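You operate a simulated robot arm through the tools that you are given. There is no shell and no other tool.

Carry out the task below with a simulated robot arm. There is one attempt and no reset: what you move stays moved.

## Task
Start up the rig: unlock, free the stop, switch on and zero it.
Fine: the lock pin goes into the grey socket; twist the stop ring; press ZERO; hands stay out of the frame; it stays on, showing READY.

The check looks at the end state, three seconds after you hand in, the way a careful person would. Anything else that was tipped, shoved, dropped, spilled or broken makes it a failure.

## Robot
A 7-joint arm with a fingered hand, fixed in place. Base frame: the origin is at the foot of the arm, x ahead of it, y to its left, z up. Units: mm, degrees, N and s.
With the tool pointing down near the work surface it reaches from about 460 to 900 mm from the base axis. Its first joint turns from -143.0 to 143.0 degrees. Payload 3 kg.
The TCP is the grasp point between the finger pads, 26 mm short of the fingertips. In the tool frame z runs along the fingers and y along their closing line. Largest opening 148 mm; the body of the gripper starts 73 mm behind the TCP. The gripper is a hand of 3 fingers: y runs from the thumb to the fingers, the wrist lies at [0, 0, -229] in the tool frame, and closing takes about 1.5 s.
Orientation is told as [roll, pitch, yaw] about the base's x, y, z axes, in that order, counted from this pose: with the fingers straight down and closing along the base's y, the tool's x points along the base's -x, its y along +y and its z along -z.

## Interface
- The arm moves only by the tool drive_tool. Its argument "moves" is a list of rows, each a list of 7 numbers: the finger opening in mm, from 0 to 148, then the shift along the base's x, y, z in mm, then the turn, a rotation vector about the base's x, y, z in degrees. In form: [[jaw, tx, ty, tz, rx, ry, rz], ...]. A call has 1 to 20 rows; each row shifts and turns the commanded pose from where the row before left it. Rows are played at 5 a second. More than 50 mm and 8.6 degrees between two rows, or a gripper value outside its range, and nothing of the call is played. A pose out of reach is approached as far as the arm can. The call stops where the force on the tool passes 40 N (or 10 N more than at its start, if that is more) or the arm is blocked; 0.2 s more then pass. Each finger travels about 153 mm/s and halts on what it meets, pressing with about 30 N; the grip force reading is that of the motor and also rises with nothing between the fingers. The clock runs only during rows and for 0.2 s after the last one: add rows that do not move to give the fingers time. The reply holds the time, the measured pose of the TCP, the force on the tool along the base axes, the opening and the grip force, in the units named above and with some noise, with the torque about the TCP (base axes, N m) and any sound that the robot's microphone picked up.
- Cameras (640 x 400 px; columns grow to the right, rows downward): "scene" is fixed at [51.2, 500.6, 1690.8]; the picture's right is [-0.36, -0.93, 0.00], its down [-0.52, 0.20, -0.83] and it looks along [0.78, -0.30, -0.55] (base axes); focal length 348 px, centre (320, 200). "wrist" rides on the gripper at [68, -39, -90] in the tool frame; the picture's right is [0.50, 0.87, 0.00], its down [-0.66, 0.38, -0.65] and it looks along [-0.57, 0.33, 0.76] (tool axes); focal length 222 px, centre (320, 200). There is no depth. A picture from a camera that has moved, and an enlarged one, comes with that camera's place and axes in the base frame and with its lens.
- camera(camera): a new picture of that camera. It takes no simulated time.
- raise_lower(by): slides the trunk up (or, below 0, down) by that many mm; the arm rides with it, the base frame stays. It gives what a move gives, with no picture.
- hand_shape(shape): the hand has 3 fingers and takes this shape, open, in about a second: jaw (thumb against the fingers, like two jaws); tri (thumb and two fingers); tip (a fingertip pinch); poke (one finger out to press); point (the index stretched); flat (the hand flat); cup (the hand cupped); fist (a fist). The gripper value then closes the fingers along that shape, each until it touches; the sizes above hold for jaw. It gives what a move gives, with no picture.
- close_up(camera, box): a new picture of the part [left, top, right, bottom] of that camera's present view, enlarged. It takes no simulated time.
- hand_in(): hands the job in; it is judged then, once.

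Places have to be worked out from the pictures, the camera data and where the tool is seen. Open the gripper and draw the arm clear of the work before you hand the job in, unless the task says otherwise.

The tools are called as name(argument=value, ...) on one line, values as JSON. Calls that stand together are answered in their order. drive_tool: Moves the arm, as the interface text tells. Its arguments: {"type":"object","properties":{"moves":{"type":"array"}},"required":["moves"]} The other tools are called the same way: raise_lower (by) slides the trunk up or down; hand_shape (shape) gives the hand a shape; camera (camera) takes a picture; close_up (camera, box) takes an enlarged picture of a part of a camera's view; hand_in () hands the job in.

At the start:

```text
time_s: 0.0
tool_pos: [773.5, -470.0, 1260.6]
orientation: [0.0, 0.0, 0.0]
force: [0.7, -0.3, -0.2]
moment: [0.01, 0.0, -0.01]
gripper_width: 147.9
finger_force: 0.1
shape: jaw
trunk travel left (down, up): [-700.0, 190.0]
```

scene: 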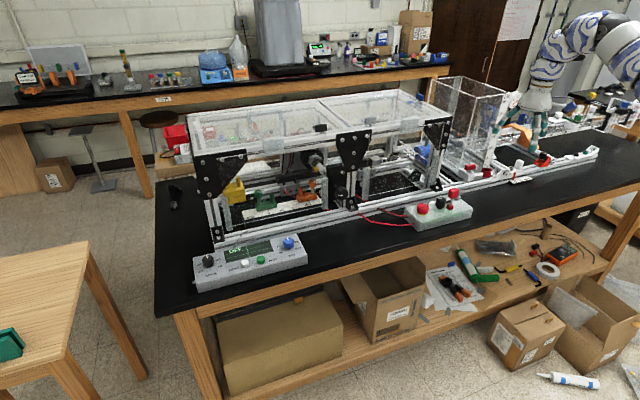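
wrist: 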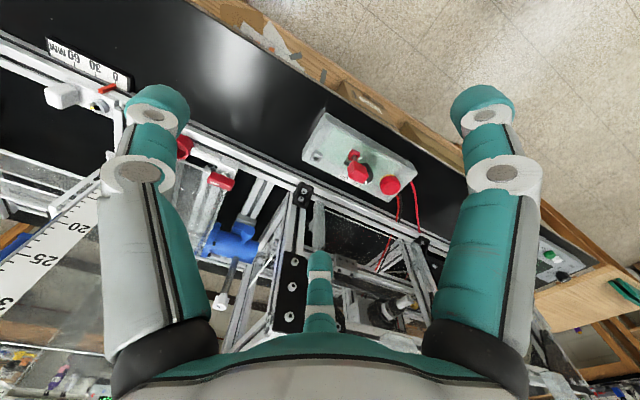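

I'll begin by looking closely at the scene: the control box, the e-stop box and the pin/socket area.

close_up(camera="scene", box=[180, 220, 320, 300])

close_up(camera="scene", box=[390, 160, 490, 240])

close_up(camera="scene", box=[460, 100, 640, 200])

close_up(camera="scene", box=[180, 90, 460, 250])

close_up(camera="wrist", box=[0, 0, 320, 200])

close_up(camera="wrist", box=[280, 80, 460, 220])

```text
4.57 times, centred on (250, 260) of scene
camera zoom: at [51.2, 500.6, 1690.8], right [-0.36, -0.93, 0.0], down [-0.52, 0.2, -0.83], along [0.78, -0.3, -0.55], focal length 1592 px, centre (640, -74)
```

zoom: 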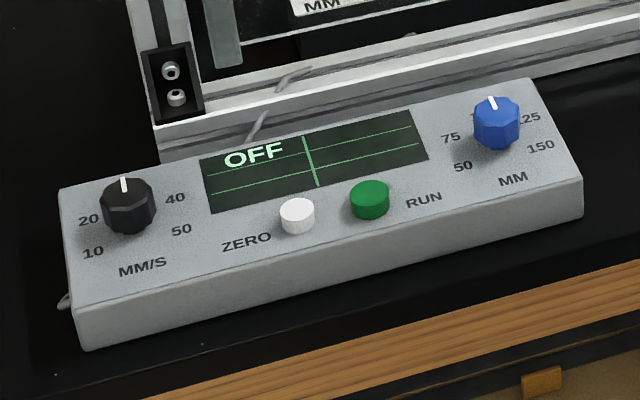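

```text
5.00 times, centred on (440, 200) of scene
camera zoom: at [51.2, 500.6, 1690.8], right [-0.36, -0.93, 0.0], down [-0.52, 0.2, -0.83], along [0.78, -0.3, -0.55], focal length 1741 px, centre (-280, 200)
```

zoom: 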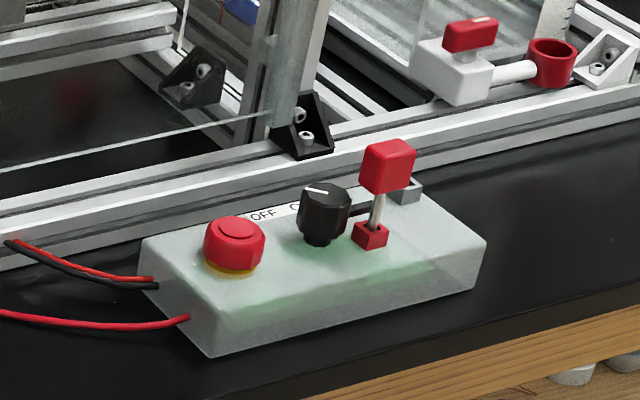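

```text
3.56 times, centred on (550, 150) of scene
camera zoom: at [51.2, 500.6, 1690.8], right [-0.36, -0.93, 0.0], down [-0.52, 0.2, -0.83], along [0.78, -0.3, -0.55], focal length 1238 px, centre (-498, 378)
```

zoom: 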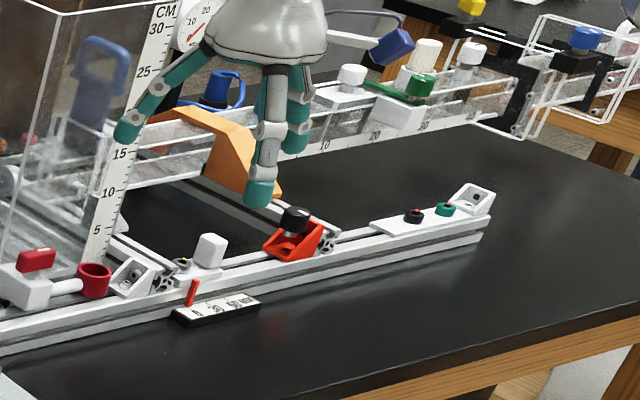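

```text
2.29 times, centred on (320, 170) of scene
camera zoom: at [51.2, 500.6, 1690.8], right [-0.36, -0.93, 0.0], down [-0.52, 0.2, -0.83], along [0.78, -0.3, -0.55], focal length 796 px, centre (320, 269)
```

zoom: 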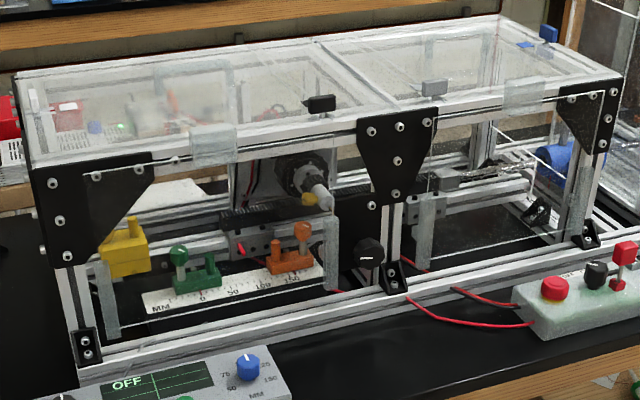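

```text
2.00 times, centred on (160, 100) of wrist
camera zoom: at [704.5, -508.6, 1351.8], right [-0.5, 0.87, 0.0], down [0.66, 0.38, 0.65], along [0.57, 0.33, -0.76], focal length 444 px, centre (640, 400)
```

zoom: 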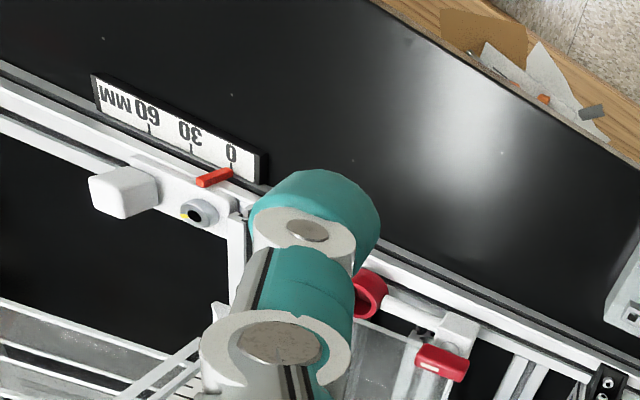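

```text
2.86 times, centred on (370, 150) of wrist
camera zoom: at [704.5, -508.6, 1351.8], right [-0.5, 0.87, 0.0], down [0.66, 0.38, 0.65], along [0.57, 0.33, -0.76], focal length 635 px, centre (177, 343)
```

zoom: 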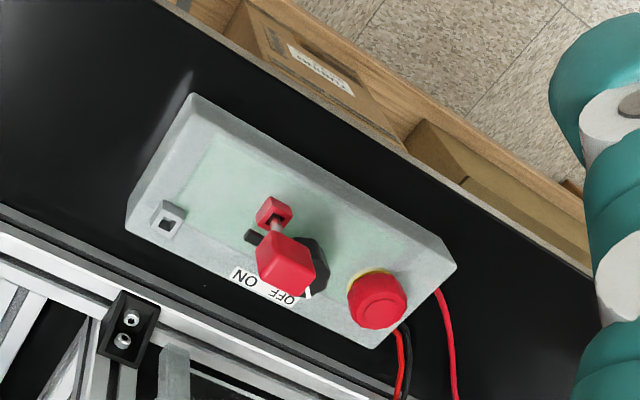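

The lockout box sits around x≈870, y≈-300, z≈930–1010: the red pin is in the red socket, with the black OFF/ON knob and the red stop button next to it. I'll move the hand closer for better views of it.

drive_tool(moves=[[148, -5, 30, -30, 0, 0, 0], [148, -5, 30, -30, 0, 0, 0], [148, 0, 30, -20, 0, 0, 0], [148, 0, 10, 0, 0, 0, 0], [148, 0, 0, 0, 0, 0, 0]])

close_up(camera="wrist", box=[220, 100, 420, 225])

camera(camera="wrist")

camera(camera="scene")

close_up(camera="scene", box=[408, 175, 478, 219])

```text
time_s: 1.2
tool_pos: [785.2, -439.6, 1248.0]
orientation: [0.0, 0.0, -0.1]
force: [-0.9, -0.5, 0.5]
moment: [-0.01, 0.02, 0.0]
gripper_width: 147.9
finger_force: 0.0
shape: jaw
out of reach, approached as far as the arm can: row 1, 2, 3, 4
trunk travel left (down, up): [-700.0, 190.0]
```

```text
3.20 times, centred on (320, 162) of wrist
camera zoom: at [717.2, -478.1, 1340.0], right [-0.5, 0.87, 0.0], down [0.66, 0.38, 0.65], along [0.57, 0.33, -0.76], focal length 711 px, centre (320, 320)
```

zoom: 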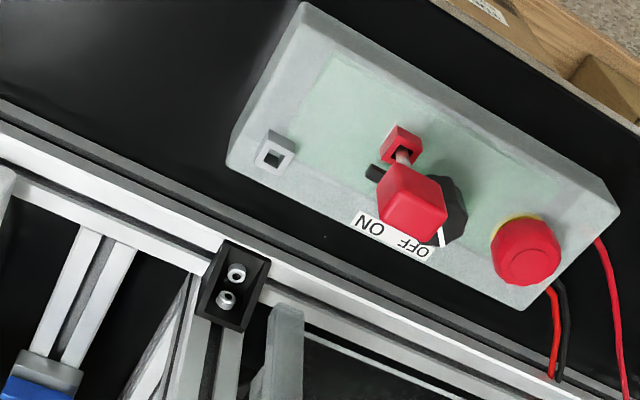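

```text
taken
camera wrist: at [717.2, -478.1, 1340.0], right [-0.5, 0.87, 0.0], down [0.66, 0.38, 0.65], along [0.57, 0.33, -0.76], focal length 222 px, centre (320, 200)
```

wrist: 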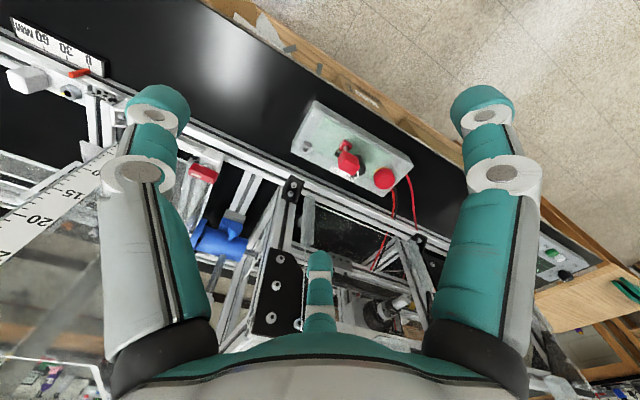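

```text
taken
```

scene: 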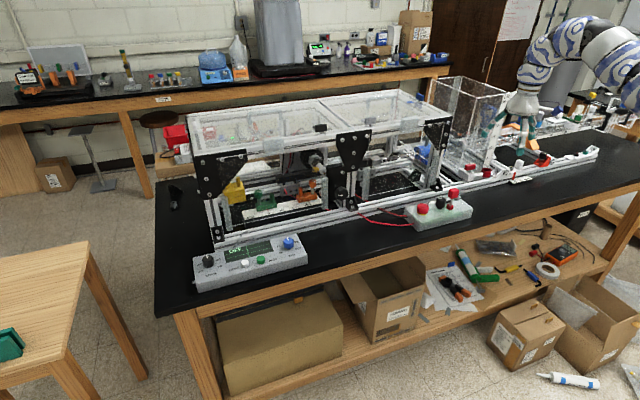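

```text
9.09 times, centred on (443, 197) of scene
camera zoom: at [51.2, 500.6, 1690.8], right [-0.36, -0.93, 0.0], down [-0.52, 0.2, -0.83], along [0.78, -0.3, -0.55], focal length 3166 px, centre (-798, 227)
```

zoom: 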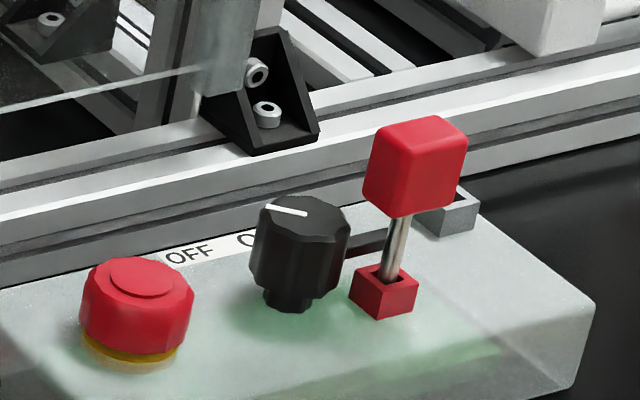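

The hand barely moved before it reported out of reach, so I'll test which directions are limited using small moves.

drive_tool(moves=[[148, -20, 10, 0, 0, 0, 0], [148, -20, 10, 0, 0, 0, 0]])

drive_tool(moves=[[148, 0, 0, -20, 0, 0, 0], [148, 0, 0, -20, 0, 0, 0]])

close_up(camera="scene", box=[480, 0, 640, 160])

```text
time_s: 1.8
tool_pos: [785.8, -438.8, 1248.8]
orientation: [0.0, 0.0, 0.0]
force: [0.6, -0.3, 0.3]
moment: [0.0, 0.05, 0.01]
gripper_width: 147.7
finger_force: 0.1
shape: jaw
out of reach, approached as far as the arm can: row 1, 2
trunk travel left (down, up): [-700.0, 190.0]
```

```text
time_s: 2.4
tool_pos: [784.3, -445.1, 1239.7]
orientation: [0.2, 0.2, -0.2]
force: [0.9, -0.2, -0.2]
moment: [0.02, -0.05, 0.02]
gripper_width: 147.9
finger_force: 0.0
shape: jaw
out of reach, approached as far as the arm can: row 1, 2
trunk travel left (down, up): [-700.0, 190.0]
```

```text
2.50 times, centred on (560, 80) of scene
camera zoom: at [51.2, 500.6, 1690.8], right [-0.36, -0.93, 0.0], down [-0.52, 0.2, -0.83], along [0.78, -0.3, -0.55], focal length 871 px, centre (-280, 500)
```

zoom: 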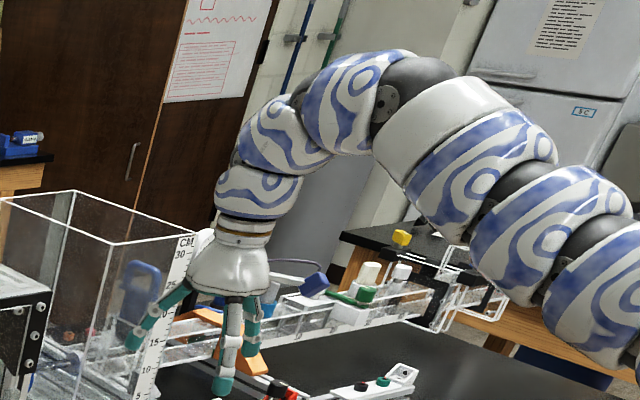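

The stuck behaviour looks like a wrist joint limit or a singular pose, so I'll test a small outward tilt followed by a small inward move.

drive_tool(moves=[[148, 0, 0, 0, -3, -6, 0], [148, 0, 0, 0, -3, -6, 0]])

drive_tool(moves=[[148, -15, 8, 0, 0, 0, 0], [148, -15, 8, 0, 0, 0, 0]])

```text
time_s: 3.0
tool_pos: [783.7, -444.5, 1238.9]
orientation: [0.0, 0.2, -0.3]
force: [-0.1, -1.5, 0.1]
moment: [0.01, 0.03, -0.02]
gripper_width: 148.0
finger_force: 0.1
shape: jaw
out of reach, approached as far as the arm can: row 1, 2
trunk travel left (down, up): [-700.0, 190.0]
```

```text
time_s: 3.6
tool_pos: [784.8, -444.3, 1240.2]
orientation: [0.1, 0.2, -0.3]
force: [0.6, -0.9, 0.3]
moment: [-0.02, -0.01, -0.01]
gripper_width: 148.2
finger_force: 0.0
shape: jaw
out of reach, approached as far as the arm can: row 1, 2
trunk travel left (down, up): [-700.0, 190.0]
```

There was no response to either one, so I'll try the opposite directions: up, outward, and the reverse tilt.

drive_tool(moves=[[148, 0, 0, 20, 0, 0, 0]])

drive_tool(moves=[[148, 0, -20, 0, 0, 0, 0]])

drive_tool(moves=[[148, 0, 0, 0, 0, 5, 0]])

drive_tool(moves=[[148, 0, 0, 0, 0, 0, 5]])

```text
time_s: 4.0
tool_pos: [784.5, -443.8, 1259.9]
orientation: [0.3, 0.2, -0.4]
force: [-0.7, 0.2, 0.2]
moment: [-0.02, -0.01, 0.02]
gripper_width: 148.1
finger_force: 0.1
shape: jaw
trunk travel left (down, up): [-700.0, 190.0]
```

```text
time_s: 4.4
tool_pos: [785.9, -464.7, 1257.6]
orientation: [0.2, 0.2, -0.2]
force: [0.2, -0.5, -0.4]
moment: [-0.03, 0.02, 0.0]
gripper_width: 148.0
finger_force: 0.1
shape: jaw
trunk travel left (down, up): [-700.0, 190.0]
```

```text
time_s: 4.8
tool_pos: [784.3, -466.1, 1258.0]
orientation: [0.2, 5.3, -0.4]
force: [0.2, -0.5, 0.4]
moment: [0.01, 0.02, 0.0]
gripper_width: 147.9
finger_force: 0.0
shape: jaw
trunk travel left (down, up): [-700.0, 190.0]
```

```text
time_s: 5.2
tool_pos: [785.5, -463.8, 1258.7]
orientation: [0.2, 5.2, 4.8]
force: [-0.7, 0.6, 1.0]
moment: [-0.01, 0.01, 0.01]
gripper_width: 148.1
finger_force: 0.0
shape: jaw
trunk travel left (down, up): [-700.0, 190.0]
```

Up, outward and inward tilt all work, while down, inward and outward tilt are blocked, so the wrist may be too low relative to the trunk. I'll undo the test rotations, go up, and try inward there; the trunk can supply the lowering.

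drive_tool(moves=[[148, 0, 0, 0, 0, -5, 0], [148, 0, 0, 0, 0, 0, -5], [148, 0, 0, 40, 0, 0, 0], [148, 0, 0, 40, 0, 0, 0], [148, 0, 0, 0, 0, 0, 0]])

drive_tool(moves=[[148, -20, 0, 0, 0, 0, 0], [148, -20, 0, 0, 0, 0, 0]])

drive_tool(moves=[[148, 0, 20, 0, 0, 0, 0], [148, 0, 20, 0, 0, 0, 0]])

```text
time_s: 6.4
tool_pos: [789.8, -466.2, 1326.3]
orientation: [-0.3, 0.0, -0.3]
force: [0.9, 0.2, -0.6]
moment: [0.03, 0.0, 0.01]
gripper_width: 148.0
finger_force: 0.1
shape: jaw
out of reach, approached as far as the arm can: row 4
trunk travel left (down, up): [-700.0, 190.0]
```

```text
time_s: 7.0
tool_pos: [755.3, -471.4, 1312.6]
orientation: [-0.2, 0.1, -0.2]
force: [-0.4, -0.1, -0.2]
moment: [-0.04, -0.05, -0.03]
gripper_width: 147.9
finger_force: 0.0
shape: jaw
out of reach, approached as far as the arm can: row 1, 2
trunk travel left (down, up): [-700.0, 190.0]
```

```text
time_s: 7.6
tool_pos: [769.4, -434.3, 1312.7]
orientation: [-0.2, 0.0, -0.4]
force: [0.2, -0.4, 0.2]
moment: [-0.02, -0.01, -0.03]
gripper_width: 148.1
finger_force: 0.2
shape: jaw
out of reach, approached as far as the arm can: row 1, 2
trunk travel left (down, up): [-700.0, 190.0]
```

Tangential motion is free and radial motion is limited; I'll check outward from here.

drive_tool(moves=[[148, 17, -9, 0, 0, 0, 0], [148, 17, -9, 0, 0, 0, 0]])

drive_tool(moves=[[148, -17, 9, 10, 0, 0, 0], [148, -17, 9, 10, 0, 0, 0], [148, -17, 9, 10, 0, 0, 0]])

drive_tool(moves=[[148, -17, 9, -10, 0, 0, 0], [148, -17, 9, -10, 0, 0, 0], [148, -17, 9, -10, 0, 0, 0]])

drive_tool(moves=[[148, 0, 0, 0, 0, -6, 0], [148, 0, 0, 0, 0, -6, 0]])

```text
time_s: 8.2
tool_pos: [804.4, -452.1, 1312.9]
orientation: [-0.3, 0.2, -0.3]
force: [0.2, -0.1, -0.5]
moment: [0.03, -0.01, 0.01]
gripper_width: 148.2
finger_force: 0.0
shape: jaw
trunk travel left (down, up): [-700.0, 190.0]
```

```text
time_s: 9.0
tool_pos: [772.0, -430.0, 1311.8]
orientation: [-0.2, 0.2, -0.3]
force: [0.3, -0.4, -0.3]
moment: [0.0, 0.01, 0.03]
gripper_width: 147.9
finger_force: 0.0
shape: jaw
out of reach, approached as far as the arm can: row 2, 3
trunk travel left (down, up): [-700.0, 190.0]
```

```text
time_s: 9.8
tool_pos: [768.6, -429.5, 1309.0]
orientation: [-0.3, 0.2, -0.4]
force: [0.4, -0.2, -0.5]
moment: [0.03, 0.0, 0.01]
gripper_width: 148.0
finger_force: 0.1
shape: jaw
out of reach, approached as far as the arm can: row 1, 2, 3
trunk travel left (down, up): [-700.0, 190.0]
```

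```text
time_s: 10.4
tool_pos: [773.0, -444.7, 1321.3]
orientation: [-0.1, -2.8, -0.5]
force: [-0.2, -0.3, -0.6]
moment: [-0.01, 0.01, -0.03]
gripper_width: 147.8
finger_force: 0.0
shape: jaw
out of reach, approached as far as the arm can: row 1, 2
trunk travel left (down, up): [-700.0, 190.0]
```

Only a thin shell seems free at this posture. I'll see whether yawing the hand changes that, since one of the joints may be parked at a limit.

drive_tool(moves=[[148, 0, 0, 0, 0, 3, 0], [148, 10, -5, 0, 0, 0, 8], [148, 0, 0, 0, 0, 0, 8], [148, 0, 0, 0, 0, 0, 8], [148, 0, 0, 0, 0, 0, 8], [148, -17, 9, 0, 0, 0, 0], [148, -17, 9, 0, 0, 0, 0], [148, -17, 9, 0, 0, 0, 0]])

drive_tool(moves=[[148, 0, 0, 0, 0, 0, -8], [148, 0, 0, 0, 0, 0, -8], [148, 0, 0, 0, 0, 0, -8], [148, 0, 0, 0, 0, 0, -8], [148, 0, 0, 0, 0, 0, -8], [148, 0, 0, 0, 0, 0, -8], [148, 0, 0, 0, 0, 0, -8], [148, 0, 0, 0, 0, 0, -8], [148, -17, 9, 0, 0, 0, 0], [148, -17, 9, 0, 0, 0, 0], [148, -17, 9, 0, 0, 0, 0]])

camera(camera="scene")

```text
time_s: 12.2
tool_pos: [765.6, -442.7, 1311.2]
orientation: [-0.1, 0.1, 31.4]
force: [0.2, 0.1, -0.5]
moment: [0.01, 0.04, 0.03]
gripper_width: 147.9
finger_force: 0.1
shape: jaw
out of reach, approached as far as the arm can: row 1, 7, 8
trunk travel left (down, up): [-700.0, 190.0]
```

```text
time_s: 14.6
tool_pos: [767.9, -439.1, 1311.8]
orientation: [-0.2, 0.3, -32.5]
force: [0.2, 0.3, -0.3]
moment: [-0.02, -0.01, 0.0]
gripper_width: 147.9
finger_force: 0.1
shape: jaw
out of reach, approached as far as the arm can: row 9, 10, 11
trunk travel left (down, up): [-700.0, 190.0]
```

```text
taken
```

scene: 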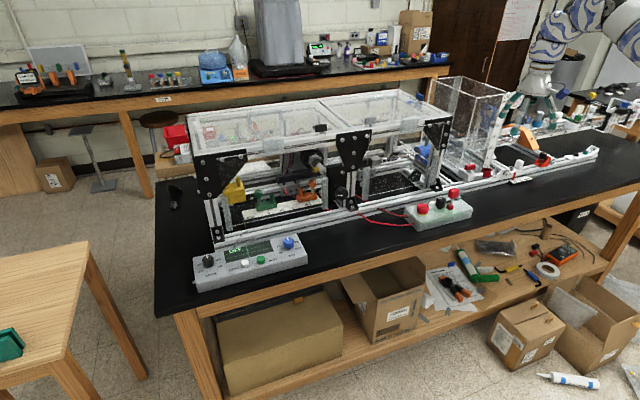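

I'll test whether the limit concerns the wrist position or the wrist angle: tilt outward about a fixed wrist point.

drive_tool(moves=[[148, 20.8, -11.9, 1.3, -3, -5.2, 0], [148, 20.5, -11.7, 3.7, -3, -5.2, 0], [148, 20, -11.5, 6.2, -3, -5.2, 0]])

drive_tool(moves=[[148, -17, 9, 0, 0, 0, 0], [148, -17, 9, 0, 0, 0, 0], [148, -17, 9, 0, 0, 0, 0], [148, -17, 9, 0, 0, 0, 0]])

```text
time_s: 15.4
tool_pos: [805.1, -522.5, 1322.7]
orientation: [0.6, -14.4, -33.0]
force: [0.7, 0.4, 0.2]
moment: [0.06, -0.05, 0.02]
gripper_width: 148.0
finger_force: 0.0
shape: jaw
out of reach, approached as far as the arm can: row 1, 2, 3
trunk travel left (down, up): [-700.0, 190.0]
```

```text
time_s: 16.4
tool_pos: [804.4, -520.3, 1320.6]
orientation: [0.5, -14.4, -32.7]
force: [0.1, -0.2, -0.1]
moment: [-0.01, 0.02, -0.01]
gripper_width: 147.8
finger_force: 0.1
shape: jaw
out of reach, approached as far as the arm can: row 1, 2, 3, 4
trunk travel left (down, up): [-700.0, 190.0]
```

Let me look at the arm itself to understand its posture.

close_up(camera="scene", box=[480, 0, 640, 130])

camera(camera="wrist")

```text
3.08 times, centred on (560, 65) of scene
camera zoom: at [51.2, 500.6, 1690.8], right [-0.36, -0.93, 0.0], down [-0.52, 0.2, -0.83], along [0.78, -0.3, -0.55], focal length 1072 px, centre (-418, 615)
```

zoom: 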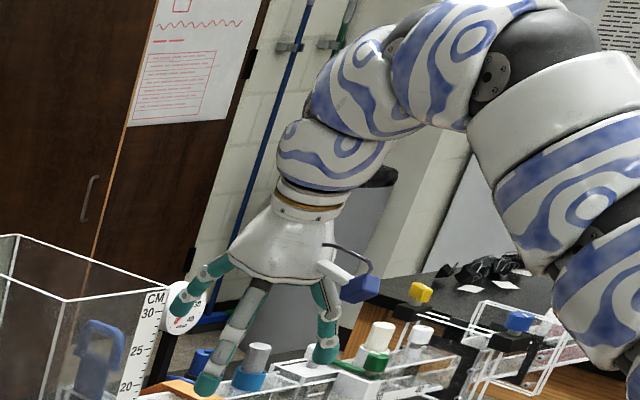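

```text
taken
camera wrist: at [708.9, -506.4, 1392.7], right [0.06, 0.99, -0.12], down [0.6, 0.06, 0.8], along [0.8, -0.12, -0.59], focal length 222 px, centre (320, 200)
```

wrist: 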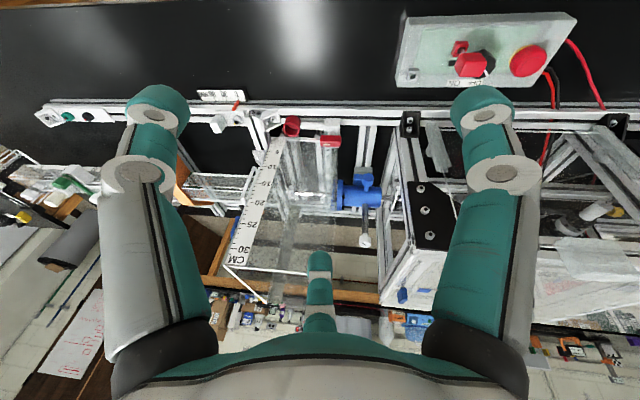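

The elbow is up and well bent. I'll untilt, swing tangentially toward azimuth 0, and test there whether inward motion frees up.

drive_tool(moves=[[148, -20, 13, -6, 2.8, 4, 0], [148, -20, 13, -4, 2.8, 4, 0], [148, -15, 13, -1, 2.4, 4, 0], [148, 20, 35, 0, 0, 0, 5], [148, 20, 40, 0, 0, 0, 5], [148, 18, 40, 0, 0, 0, 5], [148, 15, 40, 0, 0, 0, 5], [148, 12, 40, 0, 0, 0, 5], [148, 0, 0, 0, 0, 0, 0]])

drive_tool(moves=[[148, -18, 5, 0, 0, 0, 0], [148, -18, 5, 0, 0, 0, 0], [148, -18, 5, 0, 0, 0, 0]])

```text
time_s: 18.4
tool_pos: [847.8, -289.6, 1317.0]
orientation: [0.8, -0.1, -7.7]
force: [-0.2, -0.2, 0.4]
moment: [-0.01, 0.02, 0.0]
gripper_width: 147.9
finger_force: 0.1
shape: jaw
out of reach, approached as far as the arm can: row 1
trunk travel left (down, up): [-700.0, 190.0]
```

```text
time_s: 19.2
tool_pos: [805.7, -277.8, 1315.8]
orientation: [0.9, -0.2, -7.8]
force: [0.5, -0.1, -0.1]
moment: [0.01, 0.0, 0.03]
gripper_width: 147.8
finger_force: 0.0
shape: jaw
out of reach, approached as far as the arm can: row 3
trunk travel left (down, up): [-700.0, 190.0]
```

The inner limit relaxed as I swung left (r 884 → 852). I'll keep going that way and test again.

drive_tool(moves=[[148, 12, 40, 0, 0, 0, 4], [148, 10, 40, 0, 0, 0, 4], [148, 8, 40, 0, 0, 0, 0], [148, 6, 40, 0, 0, 0, 0], [148, 4, 40, 0, 0, 0, 0], [148, -20, 0, 0, 0, 0, 0], [148, -20, 0, 0, 0, 0, 0], [148, -20, 0, 0, 0, 0, 0], [148, -20, 0, 0, 0, 0, 0], [148, -20, 0, 0, 0, 0, 0], [148, 0, 0, 0, 0, 0, 0]])

close_up(camera="scene", box=[440, 0, 640, 130])

```text
time_s: 21.6
tool_pos: [800.6, -77.5, 1314.7]
orientation: [0.9, 0.0, 0.2]
force: [-0.1, 0.1, -0.8]
moment: [0.03, -0.01, 0.01]
gripper_width: 147.9
finger_force: 0.1
shape: jaw
out of reach, approached as far as the arm can: row 8, 9, 10
trunk travel left (down, up): [-700.0, 190.0]
```

```text
3.08 times, centred on (540, 65) of scene
camera zoom: at [51.2, 500.6, 1690.8], right [-0.36, -0.93, 0.0], down [-0.52, 0.2, -0.83], along [0.78, -0.3, -0.55], focal length 1072 px, centre (-357, 615)
```

zoom: 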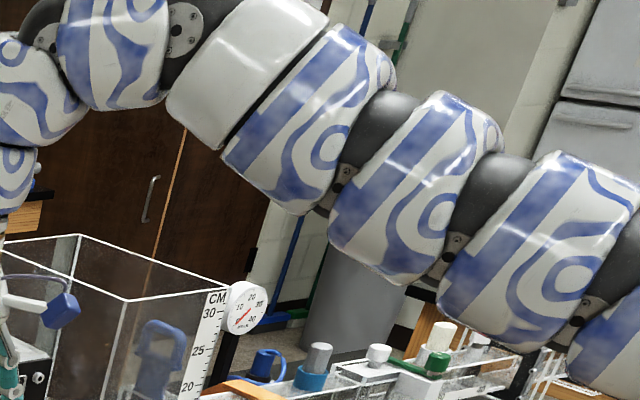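

The inner limit keeps shrinking to the left (r≈804 here). I'll swing further left and pull inward as I go.

drive_tool(moves=[[148, 0, 40, 0, 0, 0, 4], [148, 0, 40, 0, 0, 0, 4], [148, -5, 40, 0, 0, 0, 4], [148, -10, 40, 0, 0, 0, 4], [148, -15, 40, 0, 0, 0, 4], [148, -15, 40, 0, 0, 0, 0], [148, -20, 0, 0, 0, 0, 0], [148, -20, 0, 0, 0, 0, 0], [148, -20, 0, 0, 0, 0, 0], [148, -20, 0, 0, 0, 0, 0], [148, -20, 0, 0, 0, 0, 0], [148, -20, 0, 0, 0, 0, 0], [148, -20, 0, 0, 0, 0, 0]])

camera(camera="scene")

camera(camera="wrist")

```text
time_s: 24.4
tool_pos: [710.4, 167.5, 1315.0]
orientation: [0.9, -0.1, 20.2]
force: [0.5, 0.5, 0.6]
moment: [0.02, 0.0, 0.0]
gripper_width: 148.0
finger_force: 0.1
shape: jaw
out of reach, approached as far as the arm can: row 9, 10, 11, 12, 13
trunk travel left (down, up): [-700.0, 190.0]
```

```text
taken
```

scene: 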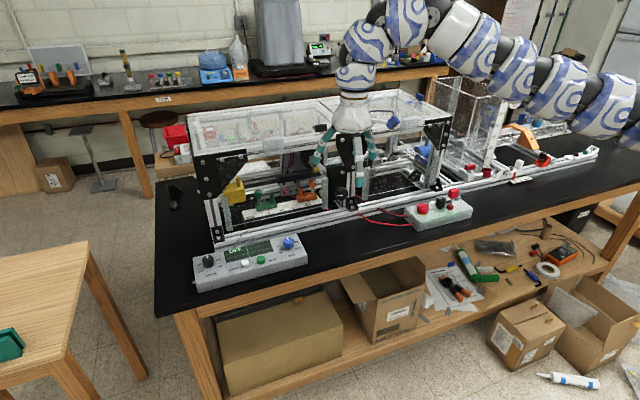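

```text
taken
camera wrist: at [660.5, 106.7, 1406.0], right [-0.77, 0.64, 0.01], down [0.49, 0.57, 0.66], along [0.42, 0.51, -0.75], focal length 222 px, centre (320, 200)
```

wrist: 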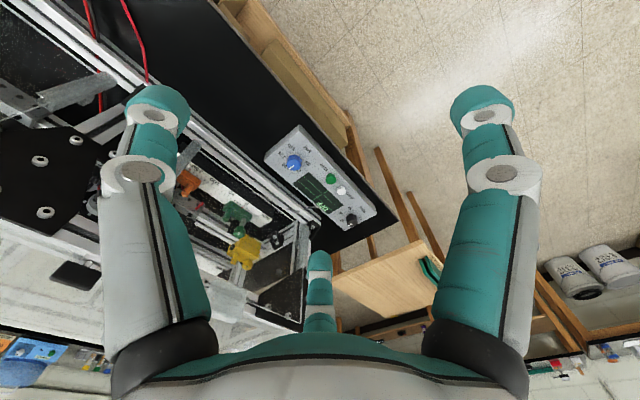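

The limit fits a minimum-distance sphere around about (92, -196) at wrist height, so going down at constant radius should slide along it and eventually open up. In front of the table edge is free space, so I'll try descending here.

drive_tool(moves=[[148, 20, 0, 0, 0, 0, 0], [148, 10, 0, -30, 0, 0, 0], [148, 5, 0, -30, 0, 0, 0], [148, 5, 0, -30, 0, 0, 0], [148, 5, 0, -30, 0, 0, 0], [148, 0, 0, 0, 0, 0, 0]])

drive_tool(moves=[[148, -20, 0, 0, 0, 0, 0], [148, -20, 0, 0, 0, 0, 0], [148, -20, 0, 0, 0, 0, 0], [148, -20, 0, 0, 0, 0, 0], [148, 0, 0, 0, 0, 0, 0]])

```text
time_s: 25.8
tool_pos: [756.7, 167.7, 1194.8]
orientation: [0.8, -0.1, 20.4]
force: [0.3, -0.9, 0.4]
moment: [-0.01, 0.02, -0.02]
gripper_width: 148.2
finger_force: 0.1
shape: jaw
trunk travel left (down, up): [-700.0, 190.0]
```

```text
time_s: 27.0
tool_pos: [746.1, 168.1, 1194.2]
orientation: [0.6, -0.1, 20.3]
force: [0.3, -0.1, 0.7]
moment: [0.0, -0.03, 0.02]
gripper_width: 147.8
finger_force: 0.1
shape: jaw
out of reach, approached as far as the arm can: row 1, 2, 3, 4
trunk travel left (down, up): [-700.0, 190.0]
```

The sphere model holds. Next I'll test how far outward it can go from here, staying clear of the hood.

drive_tool(moves=[[148, 25, 0, 0, 0, 0, 0], [148, 25, 0, 0, 0, 0, 0], [148, 25, 0, 0, 0, 0, 0], [148, 25, 0, 0, 0, 0, 0], [148, 0, 0, 0, 0, 0, 0]])

camera(camera="scene")

camera(camera="wrist")

```text
time_s: 28.2
tool_pos: [847.0, 168.3, 1194.6]
orientation: [0.9, -0.1, 20.3]
force: [0.3, -1.2, -0.3]
moment: [0.02, -0.03, -0.01]
gripper_width: 148.2
finger_force: 0.1
shape: jaw
trunk travel left (down, up): [-700.0, 190.0]
```

```text
taken
```

scene: 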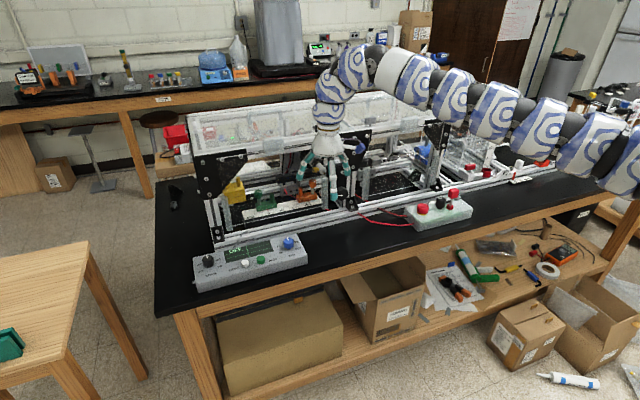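

```text
taken
camera wrist: at [796.1, 107.4, 1286.0], right [-0.77, 0.64, 0.01], down [0.49, 0.57, 0.66], along [0.42, 0.51, -0.75], focal length 222 px, centre (320, 200)
```

wrist: 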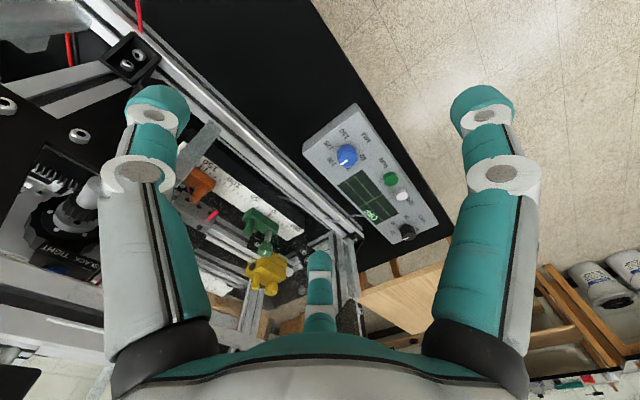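

Outward is free, so only an inner minimum-distance zone is forbidden and the work area is reachable. From this good viewpoint I'll inspect the rig interior and the panel.

close_up(camera="wrist", box=[290, 90, 450, 260])

close_up(camera="wrist", box=[0, 120, 340, 350])

close_up(camera="scene", box=[190, 130, 350, 250])

```text
2.35 times, centred on (370, 175) of wrist
camera zoom: at [796.1, 107.4, 1286.0], right [-0.77, 0.64, 0.01], down [0.49, 0.57, 0.66], along [0.42, 0.51, -0.75], focal length 523 px, centre (202, 259)
```

zoom: 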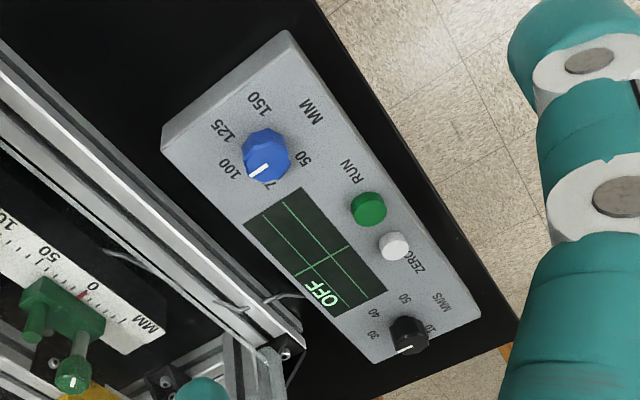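

```text
1.74 times, centred on (170, 235) of wrist
camera zoom: at [796.1, 107.4, 1286.0], right [-0.77, 0.64, 0.01], down [0.49, 0.57, 0.66], along [0.42, 0.51, -0.75], focal length 386 px, centre (581, 139)
```

zoom: 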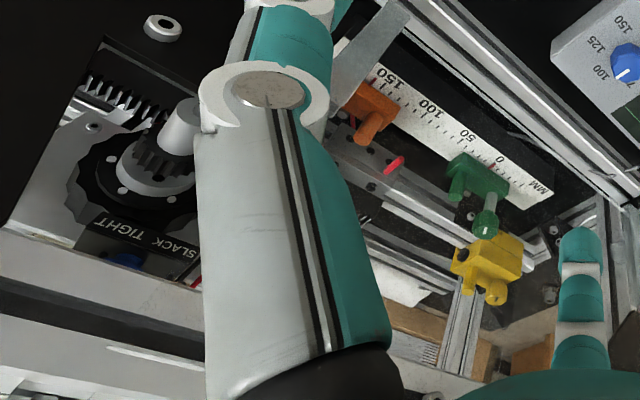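

```text
3.33 times, centred on (270, 190) of scene
camera zoom: at [51.2, 500.6, 1690.8], right [-0.36, -0.93, 0.0], down [-0.52, 0.2, -0.83], along [0.78, -0.3, -0.55], focal length 1161 px, centre (487, 233)
```

zoom: 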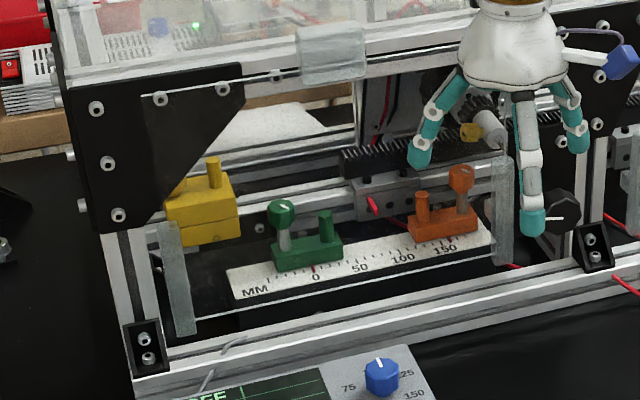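

ZERO triangulates to about (852, 435, 947). I'll raise the trunk to enlarge the working zone close to the table, then go to the lockout box.

raise_lower(by=170)

drive_tool(moves=[[148, 0, -45, 0, 0, 0, -4], [148, 0, -45, 0, 0, 0, -4], [148, 0, -45, 0, 0, 0, -4], [148, 0, -45, 0, 0, 0, -4], [148, 0, -45, 0, 0, 0, -4], [148, 0, -45, -20, 0, 0, 0], [148, 0, -45, -20, 0, 0, 0], [148, 0, -45, -20, 0, 0, 0], [148, 0, -45, -20, 0, 0, 0], [148, 0, -45, -20, 0, 0, 0], [148, 0, -20, -40, 0, 0, 0], [148, 0, 0, -40, 0, 0, 0], [148, 0, 0, 0, 0, 0, 0]])

camera(camera="scene")

camera(camera="wrist")

```text
time_s: 30.1
tool_pos: [846.7, 168.1, 1364.9]
orientation: [0.7, -0.1, 20.1]
force: [-0.2, 0.3, 0.0]
moment: [0.0, 0.02, -0.02]
gripper_width: 148.0
finger_force: 0.1
shape: jaw
trunk travel left (down, up): [-870.0, 20.0]
```

```text
time_s: 32.9
tool_pos: [847.8, -302.1, 1186.0]
orientation: [0.8, -0.1, 0.2]
force: [-0.1, -0.2, 1.0]
moment: [0.04, -0.02, -0.01]
gripper_width: 148.4
finger_force: 0.1
shape: jaw
trunk travel left (down, up): [-870.0, 20.0]
```

```text
taken
```

scene: 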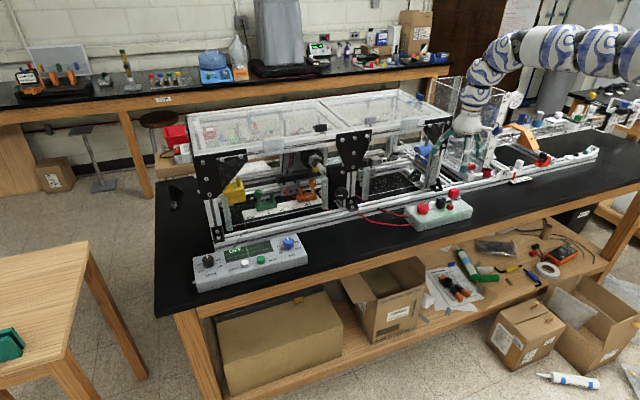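

```text
taken
camera wrist: at [778.6, -341.7, 1276.5], right [-0.5, 0.86, 0.01], down [0.65, 0.37, 0.66], along [0.57, 0.34, -0.75], focal length 222 px, centre (320, 200)
```

wrist: 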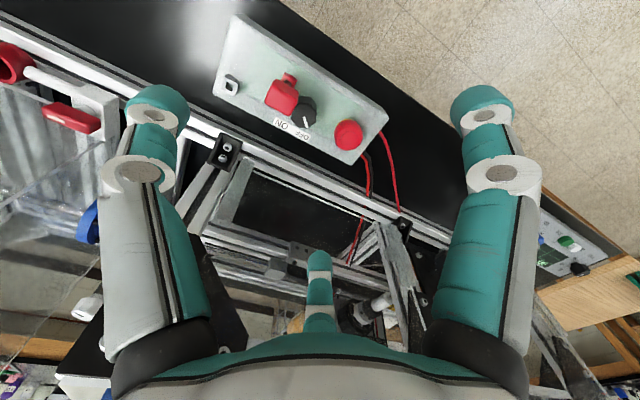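

Motion works well now. I'll zoom in on the box.

close_up(camera="wrist", box=[200, 10, 400, 170])

close_up(camera="scene", box=[400, 180, 480, 230])

```text
2.50 times, centred on (300, 90) of wrist
camera zoom: at [778.6, -341.7, 1276.5], right [-0.5, 0.86, 0.01], down [0.65, 0.37, 0.66], along [0.57, 0.34, -0.75], focal length 555 px, centre (370, 475)
```

zoom: 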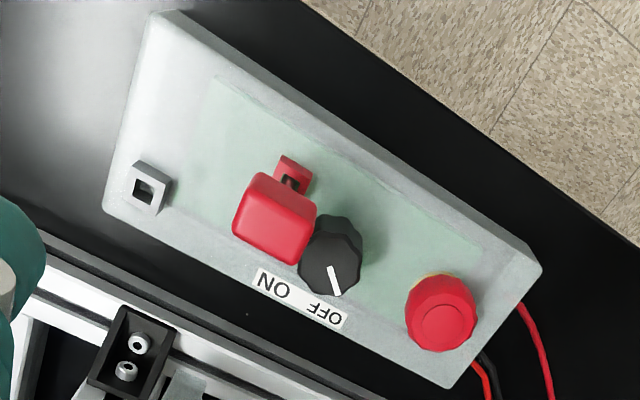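

```text
8.00 times, centred on (440, 205) of scene
camera zoom: at [51.2, 500.6, 1690.8], right [-0.36, -0.93, 0.0], down [-0.52, 0.2, -0.83], along [0.78, -0.3, -0.55], focal length 2786 px, centre (-640, 160)
```

zoom: 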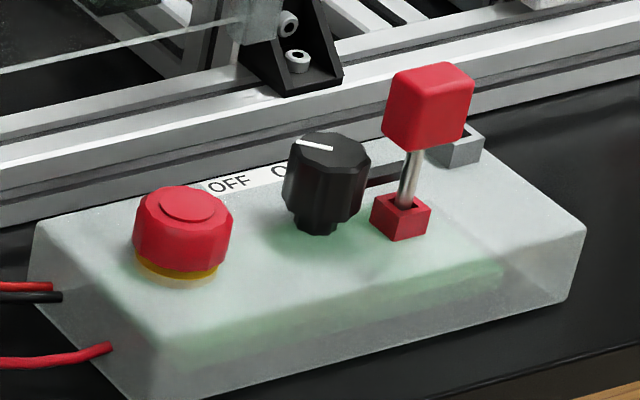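

The box is axis-aligned (x≈836–935, y≈-425…-178), with the pin near (865, -337, handle top ≈1012) and the grey socket near (911, -404). Before gripping, I'll see how the fingers look as they close.

drive_tool(moves=[[60, 0, 0, 0, 0, 0, 0], [60, 0, 0, 0, 0, 0, 0], [60, 0, 0, 0, 0, 0, 0], [60, 0, 0, 0, 0, 0, 0], [60, 0, 0, 0, 0, 0, 0]])

camera(camera="wrist")

drive_tool(moves=[[20, 0, 0, 0, 0, 0, 0], [20, 0, 0, 0, 0, 0, 0], [20, 0, 0, 0, 0, 0, 0], [20, 0, 0, 0, 0, 0, 0], [20, 0, 0, 0, 0, 0, 0]])

camera(camera="wrist")

hand_shape(shape="tri")

camera(camera="wrist")

hand_shape(shape="poke")

camera(camera="wrist")

hand_shape(shape="tip")

camera(camera="wrist")

```text
time_s: 34.1
tool_pos: [846.9, -300.3, 1185.4]
orientation: [0.8, -0.1, 0.1]
force: [0.3, 0.3, 0.1]
moment: [0.03, 0.03, 0.02]
gripper_width: 60.3
finger_force: 0.0
shape: jaw
trunk travel left (down, up): [-870.0, 20.0]
```

```text
taken
camera wrist: at [778.9, -341.5, 1276.6], right [-0.5, 0.86, 0.01], down [0.65, 0.37, 0.66], along [0.57, 0.34, -0.75], focal length 222 px, centre (320, 200)
```

wrist: 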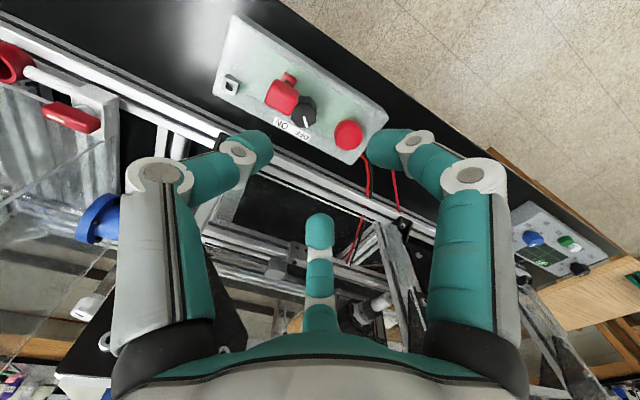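

```text
time_s: 35.3
tool_pos: [847.7, -302.0, 1185.3]
orientation: [0.8, -0.1, 0.1]
force: [0.5, -0.6, -0.1]
moment: [0.02, -0.03, 0.02]
gripper_width: 20.5
finger_force: 0.2
shape: jaw
trunk travel left (down, up): [-870.0, 20.0]
```

```text
taken
camera wrist: at [778.9, -341.6, 1276.6], right [-0.5, 0.86, 0.01], down [0.65, 0.37, 0.66], along [0.57, 0.34, -0.75], focal length 222 px, centre (320, 200)
```

wrist: 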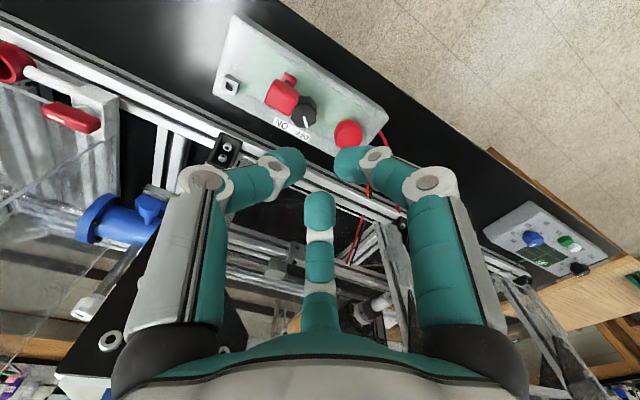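

```text
time_s: 36.2
tool_pos: [847.6, -301.0, 1186.5]
orientation: [0.8, -0.1, 0.2]
force: [-0.2, -0.2, 0.6]
moment: [0.0, 0.01, -0.02]
gripper_width: 147.8
finger_force: 0.0
shape: tri
trunk travel left (down, up): [-870.0, 20.0]
```

```text
taken
camera wrist: at [778.9, -341.6, 1276.6], right [-0.5, 0.86, 0.01], down [0.65, 0.37, 0.66], along [0.57, 0.34, -0.75], focal length 222 px, centre (320, 200)
```

wrist: 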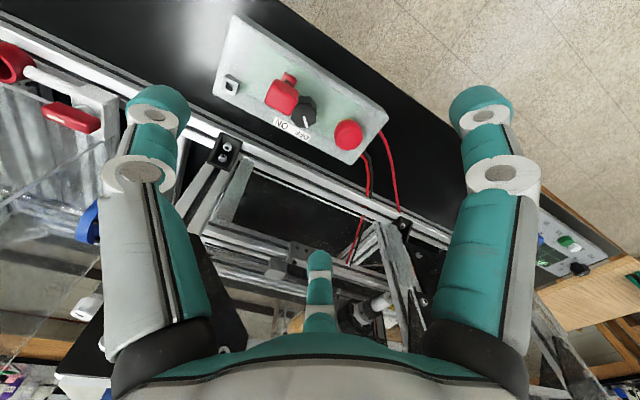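

```text
time_s: 37.1
tool_pos: [847.6, -301.2, 1186.6]
orientation: [0.7, -0.1, 0.2]
force: [-1.3, -0.6, -0.5]
moment: [-0.01, -0.02, -0.02]
gripper_width: 0.0
finger_force: 0.0
shape: poke
trunk travel left (down, up): [-870.0, 20.0]
```

```text
taken
camera wrist: at [778.9, -341.5, 1276.6], right [-0.5, 0.86, 0.01], down [0.65, 0.37, 0.66], along [0.57, 0.34, -0.75], focal length 222 px, centre (320, 200)
```

wrist: 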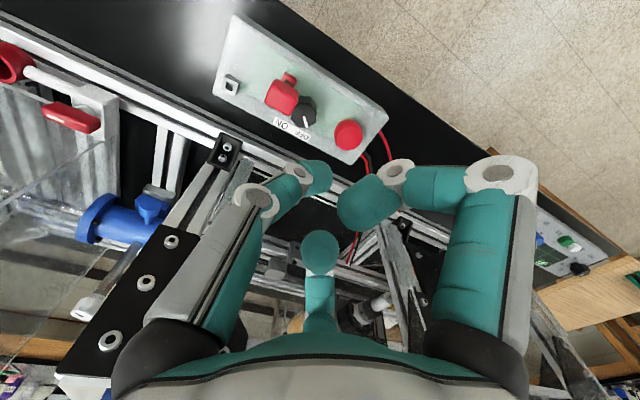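

```text
time_s: 38.0
tool_pos: [847.0, -302.0, 1186.2]
orientation: [0.8, -0.1, 0.2]
force: [-0.4, -0.3, -0.9]
moment: [-0.01, -0.01, 0.02]
gripper_width: 147.8
finger_force: 0.1
shape: tip
trunk travel left (down, up): [-870.0, 20.0]
```

```text
taken
camera wrist: at [778.9, -341.6, 1276.6], right [-0.5, 0.86, 0.01], down [0.65, 0.37, 0.66], along [0.57, 0.34, -0.75], focal length 222 px, centre (320, 200)
```

wrist: 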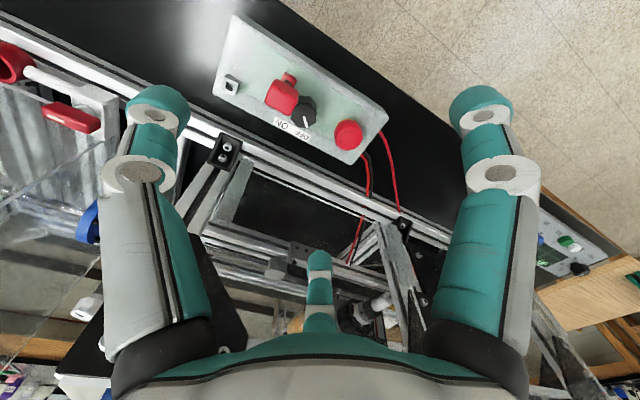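

All three fingers close radially at 120°. I'll use jaw with a yaw of -30°, so the fingers sit at 0°, 120° and 240° around the pin and avoid the knob, then approach above the pin.

hand_shape(shape="jaw")

drive_tool(moves=[[110, 0, -10, -20, 0, 0, -8], [110, -5, -10, -20, 0, 0, -8], [110, -10, -10, -20, 0, 0, -8], [110, -10, -5, -20, 0, 0, -6], [110, -5, 0, 0, -0.7, 0, 0], [110, 0, 0, 0, 0, 0, 0]])

camera(camera="wrist")

close_up(camera="wrist", box=[240, 100, 400, 200])

```text
time_s: 38.9
tool_pos: [846.4, -301.6, 1185.6]
orientation: [0.8, 0.0, 0.1]
force: [0.1, 0.1, 0.1]
moment: [0.01, -0.03, -0.01]
gripper_width: 147.9
finger_force: 0.1
shape: jaw
trunk travel left (down, up): [-870.0, 20.0]
```

```text
time_s: 40.3
tool_pos: [817.2, -336.1, 1104.2]
orientation: [0.1, -0.4, -29.8]
force: [1.1, 0.1, -0.6]
moment: [0.02, -0.01, -0.01]
gripper_width: 110.4
finger_force: 0.1
shape: jaw
trunk travel left (down, up): [-870.0, 20.0]
```

```text
taken
camera wrist: at [737.8, -336.7, 1195.3], right [0.0, 1.0, 0.0], down [0.75, 0.0, 0.66], along [0.66, 0.0, -0.75], focal length 222 px, centre (320, 200)
```

wrist: 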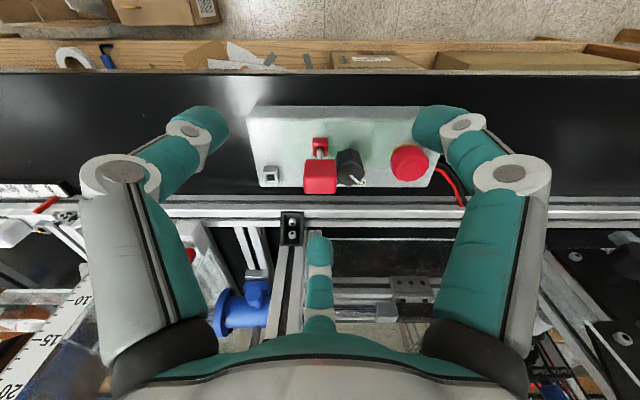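

```text
4.00 times, centred on (320, 150) of wrist
camera zoom: at [737.8, -336.7, 1195.3], right [0.0, 1.0, 0.0], down [0.75, 0.0, 0.66], along [0.66, 0.0, -0.75], focal length 888 px, centre (320, 400)
```

zoom: 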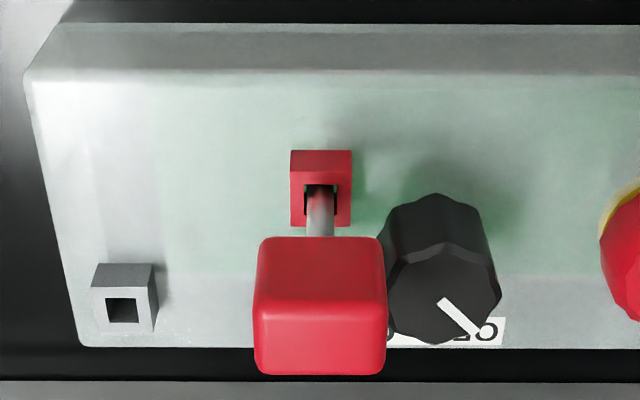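

The view is nicely axis-aligned: the pin sits at y≈-337. I'll zoom further to measure handle edges and sockets.

close_up(camera="wrist", box=[295, 130, 375, 200])

close_up(camera="wrist", box=[240, 140, 320, 200])

close_up(camera="wrist", box=[360, 120, 450, 200])

```text
5.71 times, centred on (335, 165) of wrist
camera zoom: at [737.8, -336.7, 1195.3], right [0.0, 1.0, 0.0], down [0.75, 0.0, 0.66], along [0.66, 0.0, -0.75], focal length 1269 px, centre (234, 400)
```

zoom: 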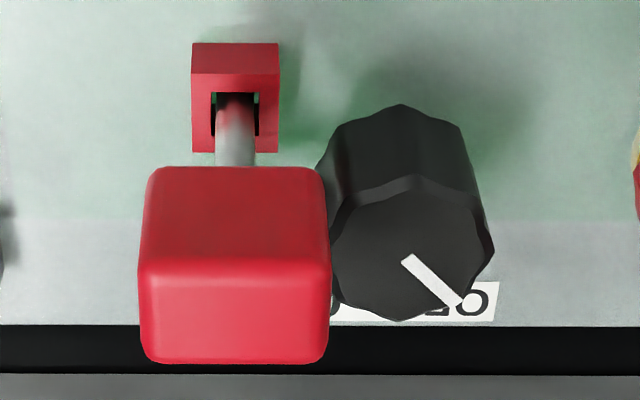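

```text
6.67 times, centred on (280, 170) of wrist
camera zoom: at [737.8, -336.7, 1195.3], right [0.0, 1.0, 0.0], down [0.75, 0.0, 0.66], along [0.66, 0.0, -0.75], focal length 1481 px, centre (587, 400)
```

zoom: 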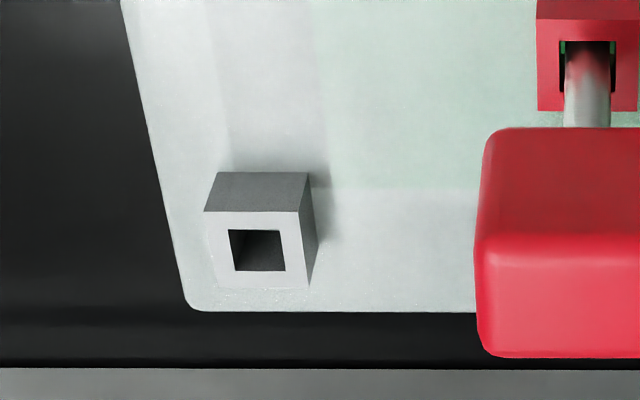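

```text
5.00 times, centred on (405, 160) of wrist
camera zoom: at [737.8, -336.7, 1195.3], right [0.0, 1.0, 0.0], down [0.75, 0.0, 0.66], along [0.66, 0.0, -0.75], focal length 1111 px, centre (-105, 400)
```

zoom: 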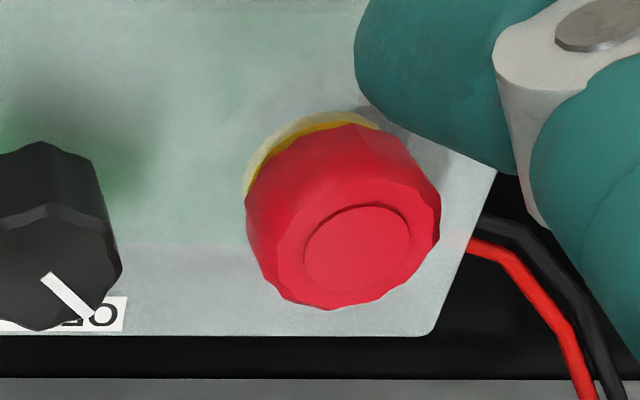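

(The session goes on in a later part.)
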